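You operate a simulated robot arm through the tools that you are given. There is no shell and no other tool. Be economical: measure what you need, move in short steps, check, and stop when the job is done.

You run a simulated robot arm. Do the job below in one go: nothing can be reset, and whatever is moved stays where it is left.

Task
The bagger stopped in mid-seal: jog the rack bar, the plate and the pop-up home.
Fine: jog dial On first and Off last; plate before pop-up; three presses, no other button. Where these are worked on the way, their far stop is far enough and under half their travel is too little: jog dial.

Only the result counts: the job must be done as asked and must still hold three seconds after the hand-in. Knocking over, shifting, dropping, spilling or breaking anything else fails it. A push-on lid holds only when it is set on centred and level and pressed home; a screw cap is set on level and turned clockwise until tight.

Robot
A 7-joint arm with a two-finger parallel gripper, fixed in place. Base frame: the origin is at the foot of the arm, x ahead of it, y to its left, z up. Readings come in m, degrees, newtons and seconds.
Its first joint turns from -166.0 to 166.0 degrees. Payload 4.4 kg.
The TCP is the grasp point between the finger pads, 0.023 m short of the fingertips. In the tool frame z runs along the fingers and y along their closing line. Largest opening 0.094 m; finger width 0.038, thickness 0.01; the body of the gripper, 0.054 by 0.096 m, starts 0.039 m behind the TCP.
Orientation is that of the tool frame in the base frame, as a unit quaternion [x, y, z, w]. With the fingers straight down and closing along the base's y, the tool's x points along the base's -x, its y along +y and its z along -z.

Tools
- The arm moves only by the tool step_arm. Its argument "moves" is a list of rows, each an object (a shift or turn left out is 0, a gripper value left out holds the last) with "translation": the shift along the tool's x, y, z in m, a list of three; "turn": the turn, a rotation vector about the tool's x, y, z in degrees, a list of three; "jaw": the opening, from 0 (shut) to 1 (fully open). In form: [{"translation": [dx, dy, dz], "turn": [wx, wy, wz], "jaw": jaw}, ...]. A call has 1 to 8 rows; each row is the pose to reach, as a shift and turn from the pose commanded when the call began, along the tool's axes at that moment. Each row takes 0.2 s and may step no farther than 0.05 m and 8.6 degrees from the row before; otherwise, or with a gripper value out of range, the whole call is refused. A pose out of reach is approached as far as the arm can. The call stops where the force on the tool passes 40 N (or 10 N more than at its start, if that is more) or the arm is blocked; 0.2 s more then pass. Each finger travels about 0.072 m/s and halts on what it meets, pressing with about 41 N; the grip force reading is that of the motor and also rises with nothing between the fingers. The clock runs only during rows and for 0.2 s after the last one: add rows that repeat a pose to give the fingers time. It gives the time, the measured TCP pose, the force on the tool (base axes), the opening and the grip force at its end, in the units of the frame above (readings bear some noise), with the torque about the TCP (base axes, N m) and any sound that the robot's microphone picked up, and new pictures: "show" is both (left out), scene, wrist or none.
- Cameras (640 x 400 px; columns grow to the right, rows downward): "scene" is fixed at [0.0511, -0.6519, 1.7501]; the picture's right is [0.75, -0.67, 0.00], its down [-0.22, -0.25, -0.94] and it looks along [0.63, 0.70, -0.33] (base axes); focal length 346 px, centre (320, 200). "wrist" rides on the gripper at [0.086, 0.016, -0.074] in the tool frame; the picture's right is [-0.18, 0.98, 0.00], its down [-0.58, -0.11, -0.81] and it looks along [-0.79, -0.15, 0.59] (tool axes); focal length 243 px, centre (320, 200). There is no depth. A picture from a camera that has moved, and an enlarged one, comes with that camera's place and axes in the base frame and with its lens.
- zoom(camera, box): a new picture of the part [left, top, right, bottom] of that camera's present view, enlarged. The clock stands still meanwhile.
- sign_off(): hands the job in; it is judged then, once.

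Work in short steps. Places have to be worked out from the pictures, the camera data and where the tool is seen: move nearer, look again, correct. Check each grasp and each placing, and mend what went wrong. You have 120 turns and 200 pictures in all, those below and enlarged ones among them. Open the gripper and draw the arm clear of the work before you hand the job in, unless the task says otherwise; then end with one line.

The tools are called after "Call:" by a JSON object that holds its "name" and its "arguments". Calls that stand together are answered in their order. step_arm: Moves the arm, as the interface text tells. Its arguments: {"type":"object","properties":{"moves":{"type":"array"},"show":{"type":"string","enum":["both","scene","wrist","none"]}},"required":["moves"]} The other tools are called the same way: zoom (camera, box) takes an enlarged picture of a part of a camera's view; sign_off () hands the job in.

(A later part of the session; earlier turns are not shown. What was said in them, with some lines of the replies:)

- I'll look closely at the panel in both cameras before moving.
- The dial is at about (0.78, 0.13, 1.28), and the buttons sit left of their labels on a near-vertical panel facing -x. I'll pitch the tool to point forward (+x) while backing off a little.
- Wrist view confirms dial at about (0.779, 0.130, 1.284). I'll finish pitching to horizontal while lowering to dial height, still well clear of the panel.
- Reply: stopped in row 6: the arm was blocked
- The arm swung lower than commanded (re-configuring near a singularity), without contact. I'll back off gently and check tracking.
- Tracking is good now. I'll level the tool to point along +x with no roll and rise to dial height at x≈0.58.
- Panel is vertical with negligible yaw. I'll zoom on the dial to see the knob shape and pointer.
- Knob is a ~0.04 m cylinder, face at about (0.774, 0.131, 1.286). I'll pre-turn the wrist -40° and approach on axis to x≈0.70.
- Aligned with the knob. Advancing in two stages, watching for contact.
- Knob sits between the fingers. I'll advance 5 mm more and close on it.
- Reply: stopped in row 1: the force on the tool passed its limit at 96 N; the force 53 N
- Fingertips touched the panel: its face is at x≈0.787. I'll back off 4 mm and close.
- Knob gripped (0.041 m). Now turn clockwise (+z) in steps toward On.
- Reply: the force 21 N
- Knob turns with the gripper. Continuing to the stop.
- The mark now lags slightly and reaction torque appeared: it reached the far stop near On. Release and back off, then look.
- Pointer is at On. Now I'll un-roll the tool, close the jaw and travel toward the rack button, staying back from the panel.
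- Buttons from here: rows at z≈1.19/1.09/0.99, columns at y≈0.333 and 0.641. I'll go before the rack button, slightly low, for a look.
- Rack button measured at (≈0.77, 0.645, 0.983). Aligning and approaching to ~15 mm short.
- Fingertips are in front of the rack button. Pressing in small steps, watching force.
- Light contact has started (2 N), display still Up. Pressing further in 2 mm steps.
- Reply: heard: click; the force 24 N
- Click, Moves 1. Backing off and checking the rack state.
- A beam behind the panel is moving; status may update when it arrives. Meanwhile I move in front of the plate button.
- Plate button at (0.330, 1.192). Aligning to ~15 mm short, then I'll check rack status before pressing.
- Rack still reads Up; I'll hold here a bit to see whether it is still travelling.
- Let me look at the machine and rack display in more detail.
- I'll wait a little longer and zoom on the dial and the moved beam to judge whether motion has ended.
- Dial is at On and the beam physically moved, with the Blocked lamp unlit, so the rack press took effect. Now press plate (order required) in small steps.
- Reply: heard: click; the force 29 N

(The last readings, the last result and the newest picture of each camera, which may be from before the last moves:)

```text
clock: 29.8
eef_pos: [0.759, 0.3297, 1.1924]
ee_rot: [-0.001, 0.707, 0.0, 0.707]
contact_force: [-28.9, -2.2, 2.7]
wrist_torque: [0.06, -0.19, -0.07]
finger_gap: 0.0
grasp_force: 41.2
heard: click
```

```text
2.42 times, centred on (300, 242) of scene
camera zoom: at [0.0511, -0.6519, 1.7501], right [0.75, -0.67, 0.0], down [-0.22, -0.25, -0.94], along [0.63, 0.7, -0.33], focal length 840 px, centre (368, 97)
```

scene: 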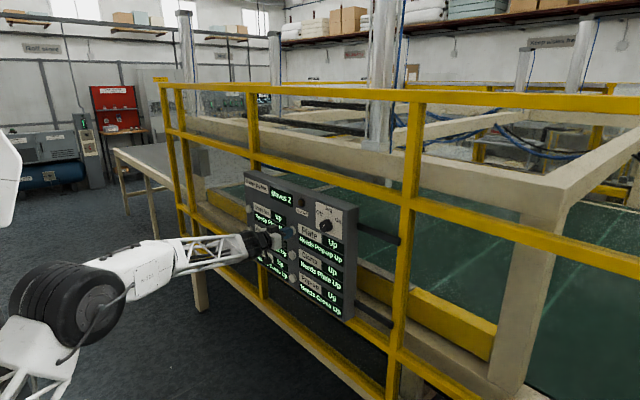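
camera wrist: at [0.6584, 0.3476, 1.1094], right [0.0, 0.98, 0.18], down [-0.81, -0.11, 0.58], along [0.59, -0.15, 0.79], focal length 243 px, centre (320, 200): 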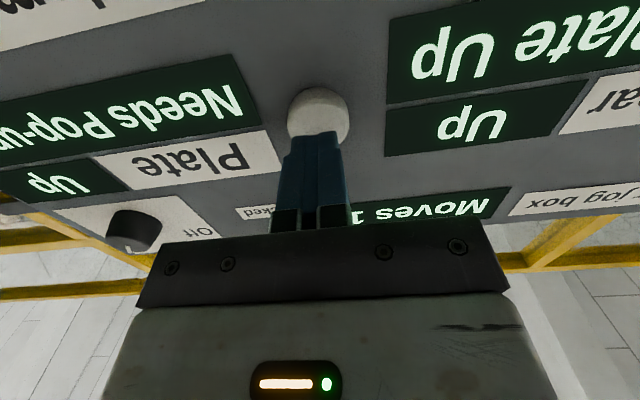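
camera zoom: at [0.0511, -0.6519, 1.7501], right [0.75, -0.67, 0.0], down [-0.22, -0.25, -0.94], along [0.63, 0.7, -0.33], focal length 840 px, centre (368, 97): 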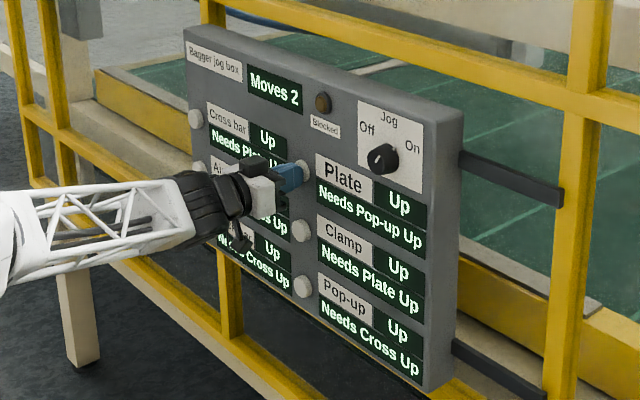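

Moves 2, no Blocked lamp. Retreat and lower to in front of the pop-up button.

Call:
{"name": "step_arm", "arguments": {"moves": [{"translation": [0, 0, -0.03]}, {"translation": [0, 0, -0.075]}, {"translation": [0, 0, -0.12]}, {"translation": [0.045, 0.001, -0.125]}, {"translation": [0.09, 0.002, -0.125]}, {"translation": [0.135, 0.003, -0.125]}, {"translation": [0.18, 0.004, -0.125]}, {"translation": [0.212, 0.004, -0.125]}], "show": "both"}}

Call:
{"name": "zoom", "arguments": {"camera": "scene", "box": [235, 160, 365, 325]}}

```text
clock: 31.6
eef_pos: [0.634, 0.3346, 0.9796]
ee_rot: [-0.001, 0.707, 0.0, 0.707]
contact_force: [-1.0, 0.3, 0.2]
wrist_torque: [0.01, 0.01, 0.01]
finger_gap: 0.0
grasp_force: 41.0
camera wrist: at [0.5594, 0.3516, 0.8942], right [0.0, 0.98, 0.18], down [-0.81, -0.11, 0.58], along [0.59, -0.15, 0.79], focal length 243 px, centre (320, 200)
```

scene: 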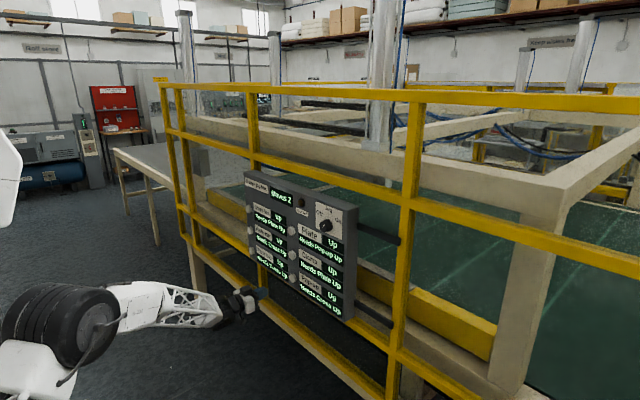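
wrist: 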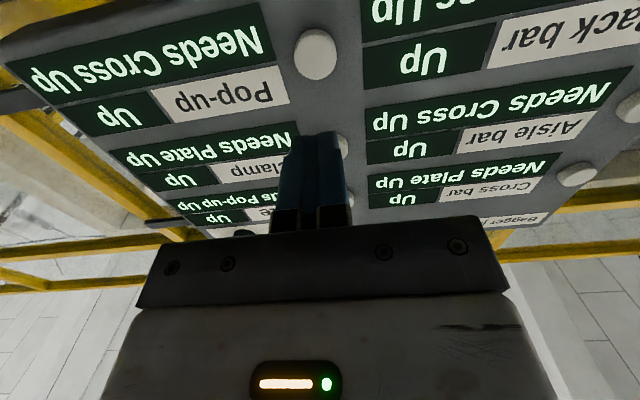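

```text
2.42 times, centred on (300, 242) of scene
camera zoom: at [0.0511, -0.6519, 1.7501], right [0.75, -0.67, 0.0], down [-0.22, -0.25, -0.94], along [0.63, 0.7, -0.33], focal length 840 px, centre (368, 97)
```

zoom: 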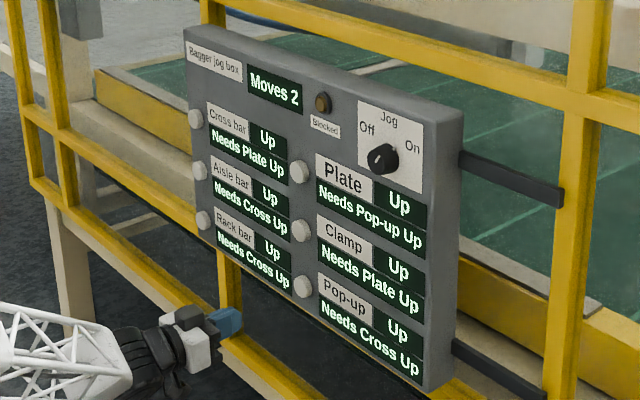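

Pop-up button at (0.331, 0.983). Approaching and giving the plate time to finish.

Call:
{"name": "step_arm", "arguments": {"moves": [{"translation": [-0.002, -0.003, 0.035]}, {"translation": [-0.002, -0.003, 0.07]}, {"translation": [-0.002, -0.003, 0.1]}, {"translation": [-0.002, -0.003, 0.1]}, {"translation": [-0.002, -0.003, 0.1]}, {"translation": [-0.002, -0.003, 0.1]}, {"translation": [-0.002, -0.003, 0.1]}, {"translation": [-0.002, -0.003, 0.1]}], "show": "both"}}

```text
clock: 33.4
eef_pos: [0.7345, 0.3324, 0.9811]
ee_rot: [0.0, 0.707, -0.001, 0.707]
contact_force: [-0.1, -0.9, -0.2]
wrist_torque: [0.0, 0.06, 0.02]
finger_gap: 0.0
grasp_force: 41.0
camera wrist: at [0.6597, 0.3487, 0.8955], right [0.0, 0.98, 0.18], down [-0.81, -0.11, 0.58], along [0.59, -0.15, 0.79], focal length 243 px, centre (320, 200)
```

scene: 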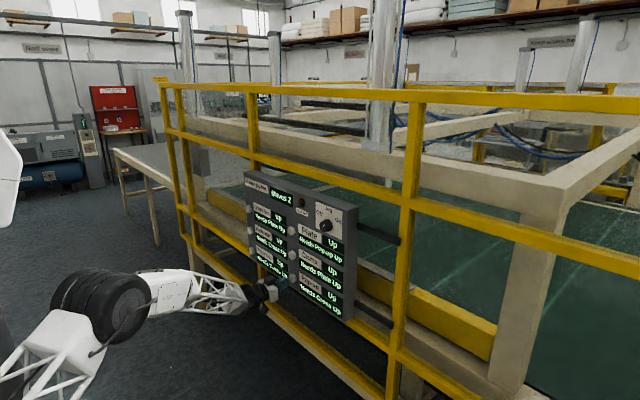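
wrist: 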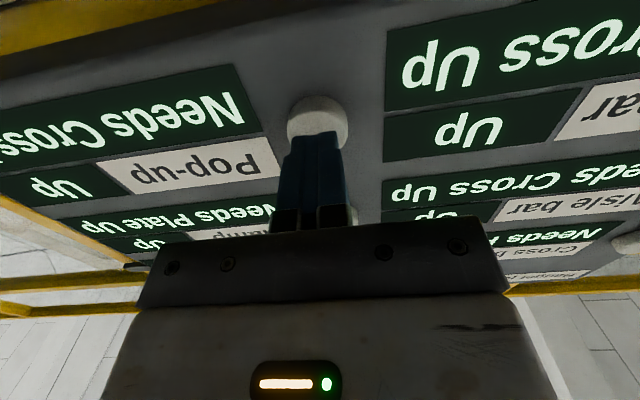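

Lined up; pressing pop-up.

Call:
{"name": "step_arm", "arguments": {"moves": [{"translation": [0, 0, 0.006]}, {"translation": [0, 0, 0.012]}, {"translation": [0, 0, 0.018]}, {"translation": [0, 0, 0.021]}, {"translation": [0, 0, 0.023]}, {"translation": [0, 0, 0.025]}], "show": "scene"}}

Call:
{"name": "zoom", "arguments": {"camera": "scene", "box": [235, 160, 365, 325]}}

```text
clock: 34.8
eef_pos: [0.7592, 0.331, 0.9805]
ee_rot: [-0.001, 0.707, 0.0, 0.707]
contact_force: [-21.6, -9.5, 1.5]
wrist_torque: [-0.01, -0.15, -0.17]
finger_gap: 0.0
grasp_force: 41.3
heard: click
```

scene: 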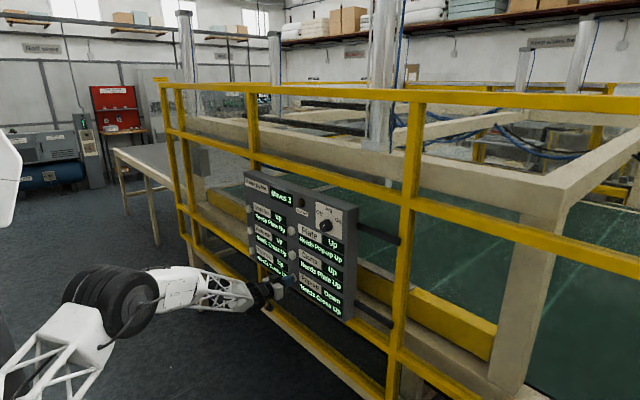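

```text
2.42 times, centred on (300, 242) of scene
camera zoom: at [0.0511, -0.6519, 1.7501], right [0.75, -0.67, 0.0], down [-0.22, -0.25, -0.94], along [0.63, 0.7, -0.33], focal length 840 px, centre (368, 97)
```

zoom: 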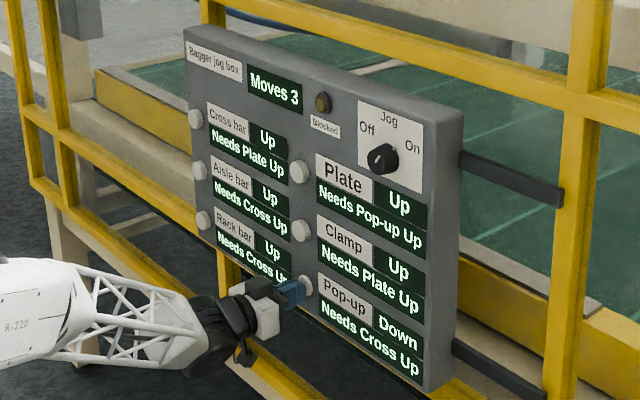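

Moves 3, pop-up now Down (home). Retreat, then travel to in front of the dial.

Call:
{"name": "step_arm", "arguments": {"moves": [{"translation": [0, 0, -0.03]}, {"translation": [0, 0, -0.075]}, {"translation": [0, 0, -0.12]}, {"translation": [-0.04, -0.02, -0.13], "turn": [0, 0, 8]}, {"translation": [-0.085, -0.04, -0.13], "turn": [0, 0, 16]}, {"translation": [-0.13, -0.06, -0.13], "turn": [0, 0, 24]}, {"translation": [-0.175, -0.08, -0.13], "turn": [0, 0, 32]}, {"translation": [-0.22, -0.1, -0.13], "turn": [0, 0, 40]}], "show": "none"}}

```text
clock: 36.6
eef_pos: [0.6299, 0.2315, 1.2003]
ee_rot: [0.241, 0.665, 0.242, 0.664]
contact_force: [0.0, 0.1, -0.7]
wrist_torque: [0.0, -0.05, -0.01]
finger_gap: 0.0002
grasp_force: 41.1
```

Continue to the dial axis with jaw open, x≈0.69.

Call:
{"name": "step_arm", "arguments": {"moves": [{"translation": [-0.04, -0.007, 0], "turn": [0, 0, 3], "jaw": 1}, {"translation": [-0.08, -0.014, 0], "turn": [0, 0, 5]}, {"translation": [-0.129, -0.023, 0], "turn": [0, 0, 5]}, {"translation": [-0.129, -0.023, 0.03], "turn": [0, 0, 5]}, {"translation": [-0.129, -0.023, 0.06], "turn": [0, 0, 5]}, {"translation": [-0.129, -0.023, 0.06], "turn": [0, 0, 5]}], "show": "both"}}

```text
clock: 38.0
eef_pos: [0.689, 0.1328, 1.2858]
ee_rot: [0.27, 0.654, 0.27, 0.653]
contact_force: [-0.7, 0.3, -0.4]
wrist_torque: [-0.03, -0.01, 0.0]
finger_gap: 0.0939
grasp_force: 0.2
camera wrist: at [0.6147, 0.206, 1.237], right [0.0, 0.57, 0.82], down [-0.81, -0.49, 0.34], along [0.59, -0.66, 0.46], focal length 243 px, centre (320, 200)
```

scene: 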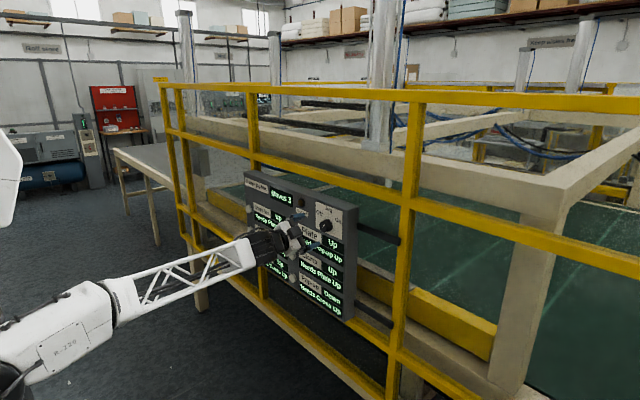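
wrist: 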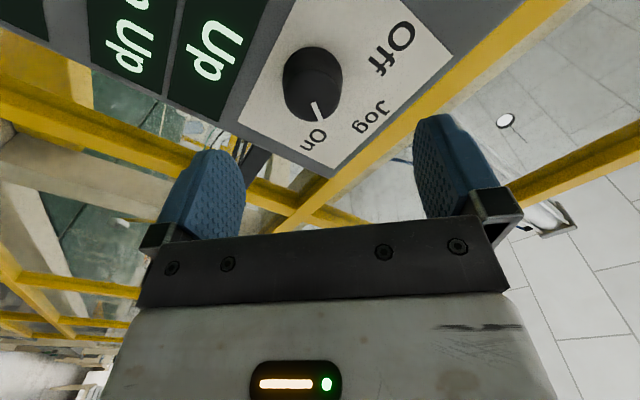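

On axis. Advance to x≈0.759 and close on the knob.

Call:
{"name": "step_arm", "arguments": {"moves": [{"translation": [0, 0, 0.03]}, {"translation": [0, 0, 0.055]}, {"translation": [0, 0, 0.07]}, {"translation": [0, 0, 0.07], "jaw": 0.3}, {"translation": [0, 0, 0.07], "jaw": 0.3}, {"translation": [0, 0, 0.07], "jaw": 0.3}, {"translation": [0, 0, 0.07], "jaw": 0.3}], "show": "wrist"}}

```text
clock: 39.6
eef_pos: [0.7594, 0.1321, 1.2838]
ee_rot: [0.27, 0.654, 0.27, 0.653]
contact_force: [0.4, -33.3, -18.7]
wrist_torque: [-0.35, 0.15, -1.06]
finger_gap: 0.0446
grasp_force: 18.6
camera wrist: at [0.6843, 0.2047, 1.2344], right [0.0, 0.57, 0.82], down [-0.81, -0.49, 0.34], along [0.59, -0.66, 0.46], focal length 243 px, centre (320, 200)
```

wrist: 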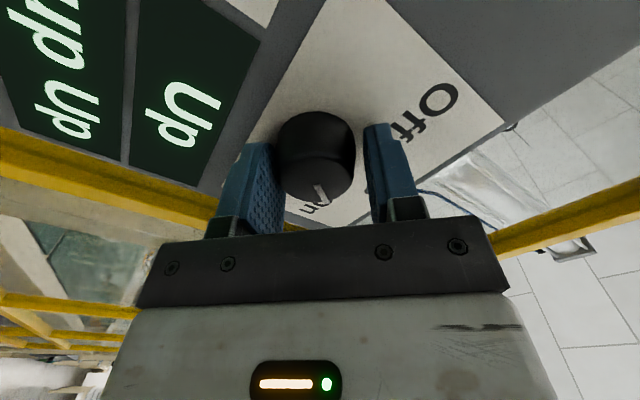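

The left finger bears first; shift 2 mm along tool -y and close fully.

Call:
{"name": "step_arm", "arguments": {"moves": [{"translation": [0, -0.002, 0], "jaw": 0.3}, {"translation": [0, -0.002, 0], "jaw": 0.3}, {"translation": [0, -0.002, 0], "jaw": 0.3}], "show": "none"}}

```text
clock: 40.4
eef_pos: [0.759, 0.1303, 1.2831]
ee_rot: [0.271, 0.654, 0.27, 0.652]
contact_force: [-13.6, -18.5, -23.2]
wrist_torque: [0.0, 0.73, -0.64]
finger_gap: 0.0415
grasp_force: 14.5
```

Call:
{"name": "step_arm", "arguments": {"moves": [{"translation": [0, -0.001, 0], "jaw": 0.25}, {"translation": [0, -0.001, 0], "jaw": 0.25}], "show": "wrist"}}

```text
clock: 41.0
eef_pos: [0.7596, 0.1298, 1.2813]
ee_rot: [0.272, 0.654, 0.269, 0.653]
contact_force: [14.3, -7.1, -16.3]
wrist_torque: [0.01, 0.41, -0.11]
finger_gap: 0.0405
grasp_force: 44.6
camera wrist: at [0.6843, 0.2029, 1.2329], right [0.0, 0.57, 0.82], down [-0.81, -0.49, 0.34], along [0.59, -0.66, 0.46], focal length 243 px, centre (320, 200)
```

wrist: 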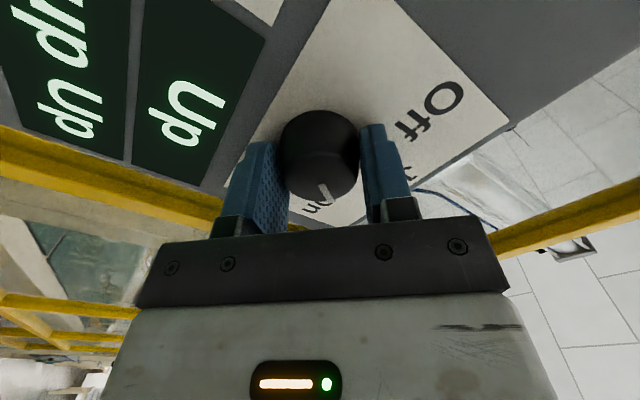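

Gripped with full force. Turn counter-clockwise toward Off.

Call:
{"name": "step_arm", "arguments": {"moves": [{"turn": [0, 0, -8]}, {"turn": [0, 0, -16]}, {"turn": [0, 0, -24]}, {"turn": [0, 0, -32]}, {"turn": [0, 0, -40]}, {"turn": [0, 0, -48]}], "show": "wrist"}}

```text
clock: 41.7
eef_pos: [0.7601, 0.1302, 1.2829]
ee_rot: [0.166, 0.688, 0.167, 0.687]
contact_force: [-13.8, -9.3, -2.7]
wrist_torque: [0.02, 0.41, -0.22]
finger_gap: 0.0404
grasp_force: 44.9
stopped in row 3: the force on the tool passed its limit at 44 N (the readings are from after the stop); the commanded pose is now the measured one
camera wrist: at [0.6844, 0.1846, 1.2133], right [0.0, 0.79, 0.61], down [-0.81, -0.36, 0.47], along [0.59, -0.5, 0.64], focal length 243 px, centre (320, 200)
```

wrist: 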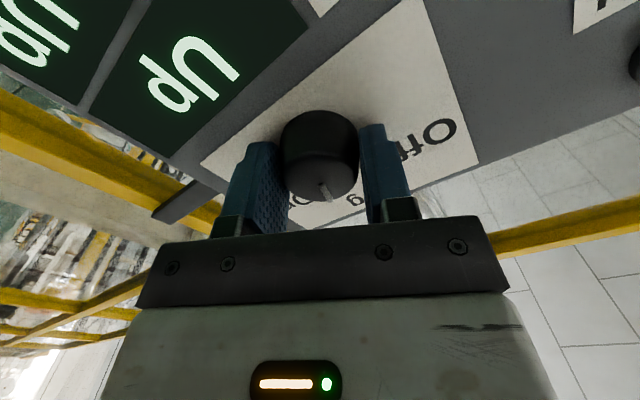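

Side load stopped it; the command is re-zeroed, so I continue in slower increments.

Call:
{"name": "step_arm", "arguments": {"moves": [{"turn": [0, 0, -5]}, {"turn": [0, 0, -10]}, {"turn": [0, 0, -15]}, {"turn": [0, 0, -20]}, {"turn": [0, 0, -25]}, {"turn": [0, 0, -30]}], "show": "none"}}

Call:
{"name": "step_arm", "arguments": {"moves": [{"turn": [0, 0, -5]}, {"turn": [0, 0, -10]}, {"turn": [0, 0, -15]}, {"turn": [0, 0, -20]}, {"turn": [0, 0, -25]}, {"turn": [0, 0, -30]}], "show": "wrist"}}

```text
clock: 42.4
eef_pos: [0.7585, 0.1316, 1.2819]
ee_rot: [0.099, 0.7, 0.098, 0.7]
contact_force: [-26.2, -8.0, -2.2]
wrist_torque: [0.04, 0.34, -0.08]
finger_gap: 0.0406
grasp_force: 45.1
stopped in row 3: the force on the tool passed its limit at 44 N (the readings are from after the stop); the commanded pose is now the measured one
```

```text
clock: 43.3
eef_pos: [0.7594, 0.1301, 1.2825]
ee_rot: [-0.007, 0.707, -0.009, 0.707]
contact_force: [-23.9, -3.6, -3.3]
wrist_torque: [0.01, -0.09, -0.07]
finger_gap: 0.04
grasp_force: 45.3
stopped in row 4: the force on the tool passed its limit at 44 N (the readings are from after the stop); the commanded pose is now the measured one
camera wrist: at [0.6844, 0.1448, 1.196], right [0.0, 0.99, 0.16], down [-0.81, -0.1, 0.58], along [0.59, -0.13, 0.8], focal length 243 px, centre (320, 200)
```

wrist: 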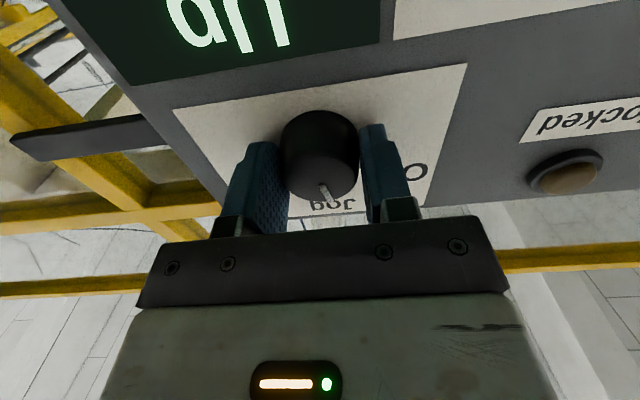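

Knob at mid-turn. An axial load (-24 N) is what trips it, so I ease back 1 mm while continuing.

Call:
{"name": "step_arm", "arguments": {"moves": [{"translation": [0, 0, -0.001], "turn": [0, 0, -5]}, {"translation": [0, 0, -0.001], "turn": [0, 0, -10]}, {"translation": [0, 0, -0.001], "turn": [0, 0, -16]}, {"translation": [0, 0, -0.001], "turn": [0, 0, -22]}, {"translation": [0, 0, -0.001], "turn": [0, 0, -28]}, {"translation": [0, 0, -0.001], "turn": [0, 0, -34]}], "show": "none"}}

Call:
{"name": "step_arm", "arguments": {"moves": [{"turn": [0, 0, -5]}, {"turn": [0, 0, -10]}, {"turn": [0, 0, -15]}, {"turn": [0, 0, -20]}], "show": "wrist"}}

```text
clock: 44.7
eef_pos: [0.7573, 0.1312, 1.2834]
ee_rot: [-0.215, 0.674, -0.215, 0.673]
contact_force: [-25.3, -17.1, 1.6]
wrist_torque: [0.84, 0.03, -0.34]
finger_gap: 0.0403
grasp_force: 44.8
```

```text
clock: 45.7
eef_pos: [0.7575, 0.1298, 1.2826]
ee_rot: [-0.329, 0.627, -0.328, 0.626]
contact_force: [-18.5, -8.5, 4.8]
wrist_torque: [0.81, -0.11, -0.22]
finger_gap: 0.0401
grasp_force: 45.1
camera wrist: at [0.6832, 0.0685, 1.2199], right [0.0, 0.71, -0.7], down [-0.81, 0.42, 0.42], along [0.59, 0.57, 0.57], focal length 243 px, centre (320, 200)
```

wrist: 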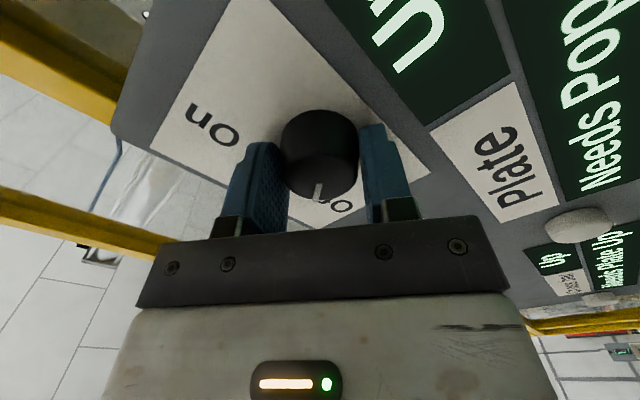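

Torque 0.8 N·m and knob slipping: at the Off stop. Release and draw back.

Call:
{"name": "step_arm", "arguments": {"moves": [{"jaw": 1}, {"jaw": 1}, {"jaw": 1}, {"translation": [0, 0, -0.03]}, {"translation": [0, 0, -0.075]}, {"translation": [0, 0, -0.12]}, {"translation": [0, 0, -0.165]}, {"translation": [0, 0, -0.2]}], "show": "both"}}

Call:
{"name": "zoom", "arguments": {"camera": "scene", "box": [235, 160, 365, 325]}}

Call:
{"name": "zoom", "arguments": {"camera": "scene", "box": [300, 190, 350, 240]}}

```text
clock: 47.5
eef_pos: [0.5553, 0.1273, 1.2822]
ee_rot: [-0.329, 0.626, -0.329, 0.626]
contact_force: [0.2, -0.2, -0.3]
wrist_torque: [0.0, -0.06, 0.0]
finger_gap: 0.0937
grasp_force: 0.1
camera wrist: at [0.481, 0.066, 1.2205], right [0.0, 0.71, -0.7], down [-0.81, 0.42, 0.42], along [0.59, 0.57, 0.57], focal length 243 px, centre (320, 200)
```

scene: 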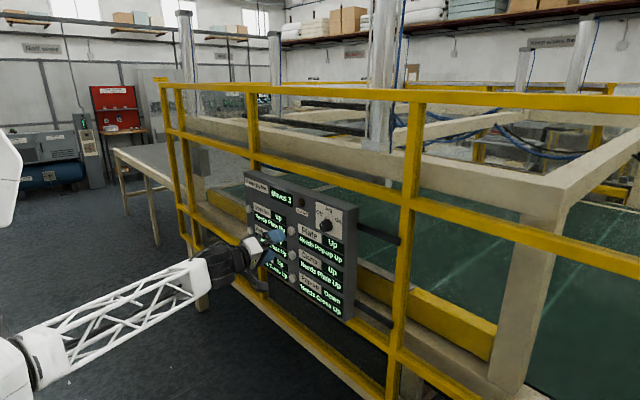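
wrist: 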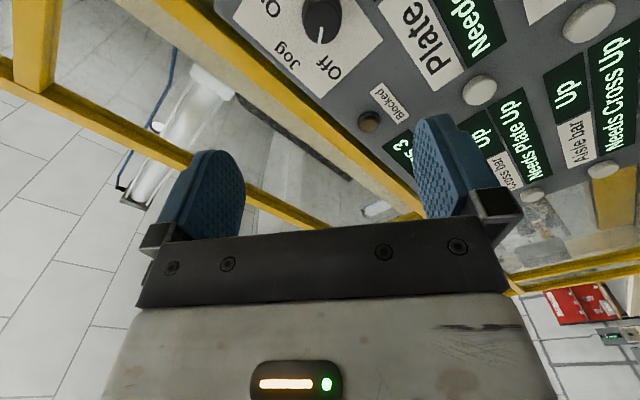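

```text
2.42 times, centred on (300, 242) of scene
camera zoom: at [0.0511, -0.6519, 1.7501], right [0.75, -0.67, 0.0], down [-0.22, -0.25, -0.94], along [0.63, 0.7, -0.33], focal length 840 px, centre (368, 97)
```

zoom: 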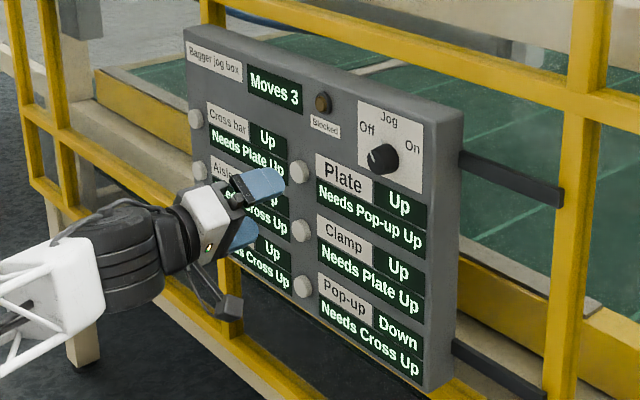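

```text
8.00 times, centred on (325, 215) of scene
camera zoom: at [0.0511, -0.6519, 1.7501], right [0.75, -0.67, 0.0], down [-0.22, -0.25, -0.94], along [0.63, 0.7, -0.33], focal length 2772 px, centre (280, 80)
```

zoom: 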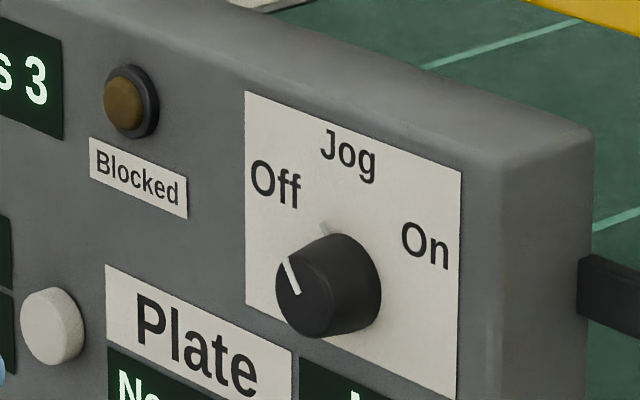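

The mark may be slightly short of its initial Off angle; I'll zoom the wrist view.

Call:
{"name": "zoom", "arguments": {"camera": "wrist", "box": [230, 0, 400, 106]}}

Call:
{"name": "zoom", "arguments": {"camera": "scene", "box": [290, 190, 355, 250]}}

```text
3.76 times, centred on (315, 53) of wrist
camera zoom: at [0.481, 0.066, 1.2205], right [0.0, 0.71, -0.7], down [-0.81, 0.42, 0.42], along [0.59, 0.57, 0.57], focal length 913 px, centre (339, 753)
```

zoom: 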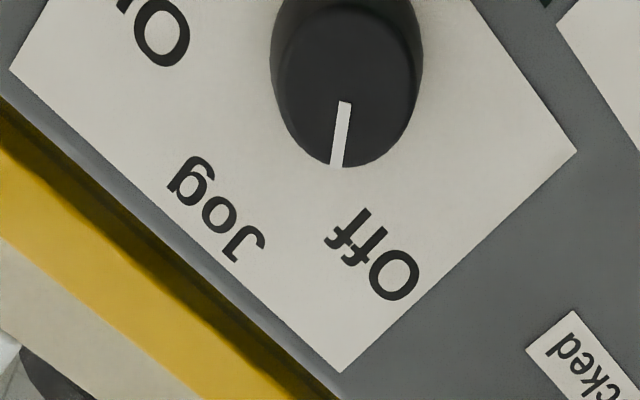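

```text
6.67 times, centred on (322, 220) of scene
camera zoom: at [0.0511, -0.6519, 1.7501], right [0.75, -0.67, 0.0], down [-0.22, -0.25, -0.94], along [0.63, 0.7, -0.33], focal length 2310 px, centre (303, 67)
```

zoom: 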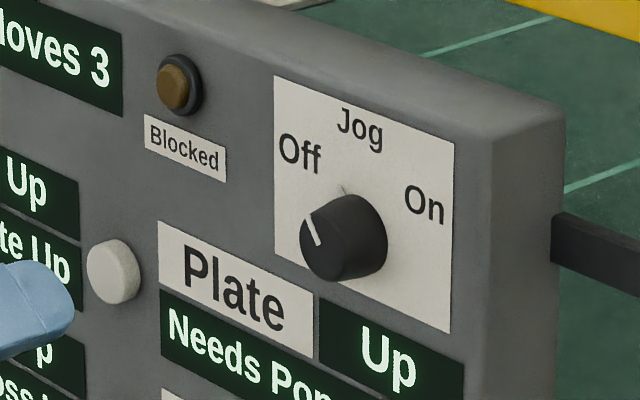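

The dial reads the same as its initial Off position, Moves shows 3, the Blocked lamp is dark, the gripper is open and the arm is clear. Handing in.

Call:
{"name": "sign_off", "arguments": {}}

```text
The job is handed in.
```

I turned the jog dial to On, pressed rack bar, plate and pop-up once each in that order, and turned the dial back to Off. The panel counted three moves and the Blocked lamp stayed dark. Pop-up changed from Up to Down. Rack bar and plate read Up both before and after, so the panel does not confirm they are home: I saw a beam rise after the rack press but no plate movement.
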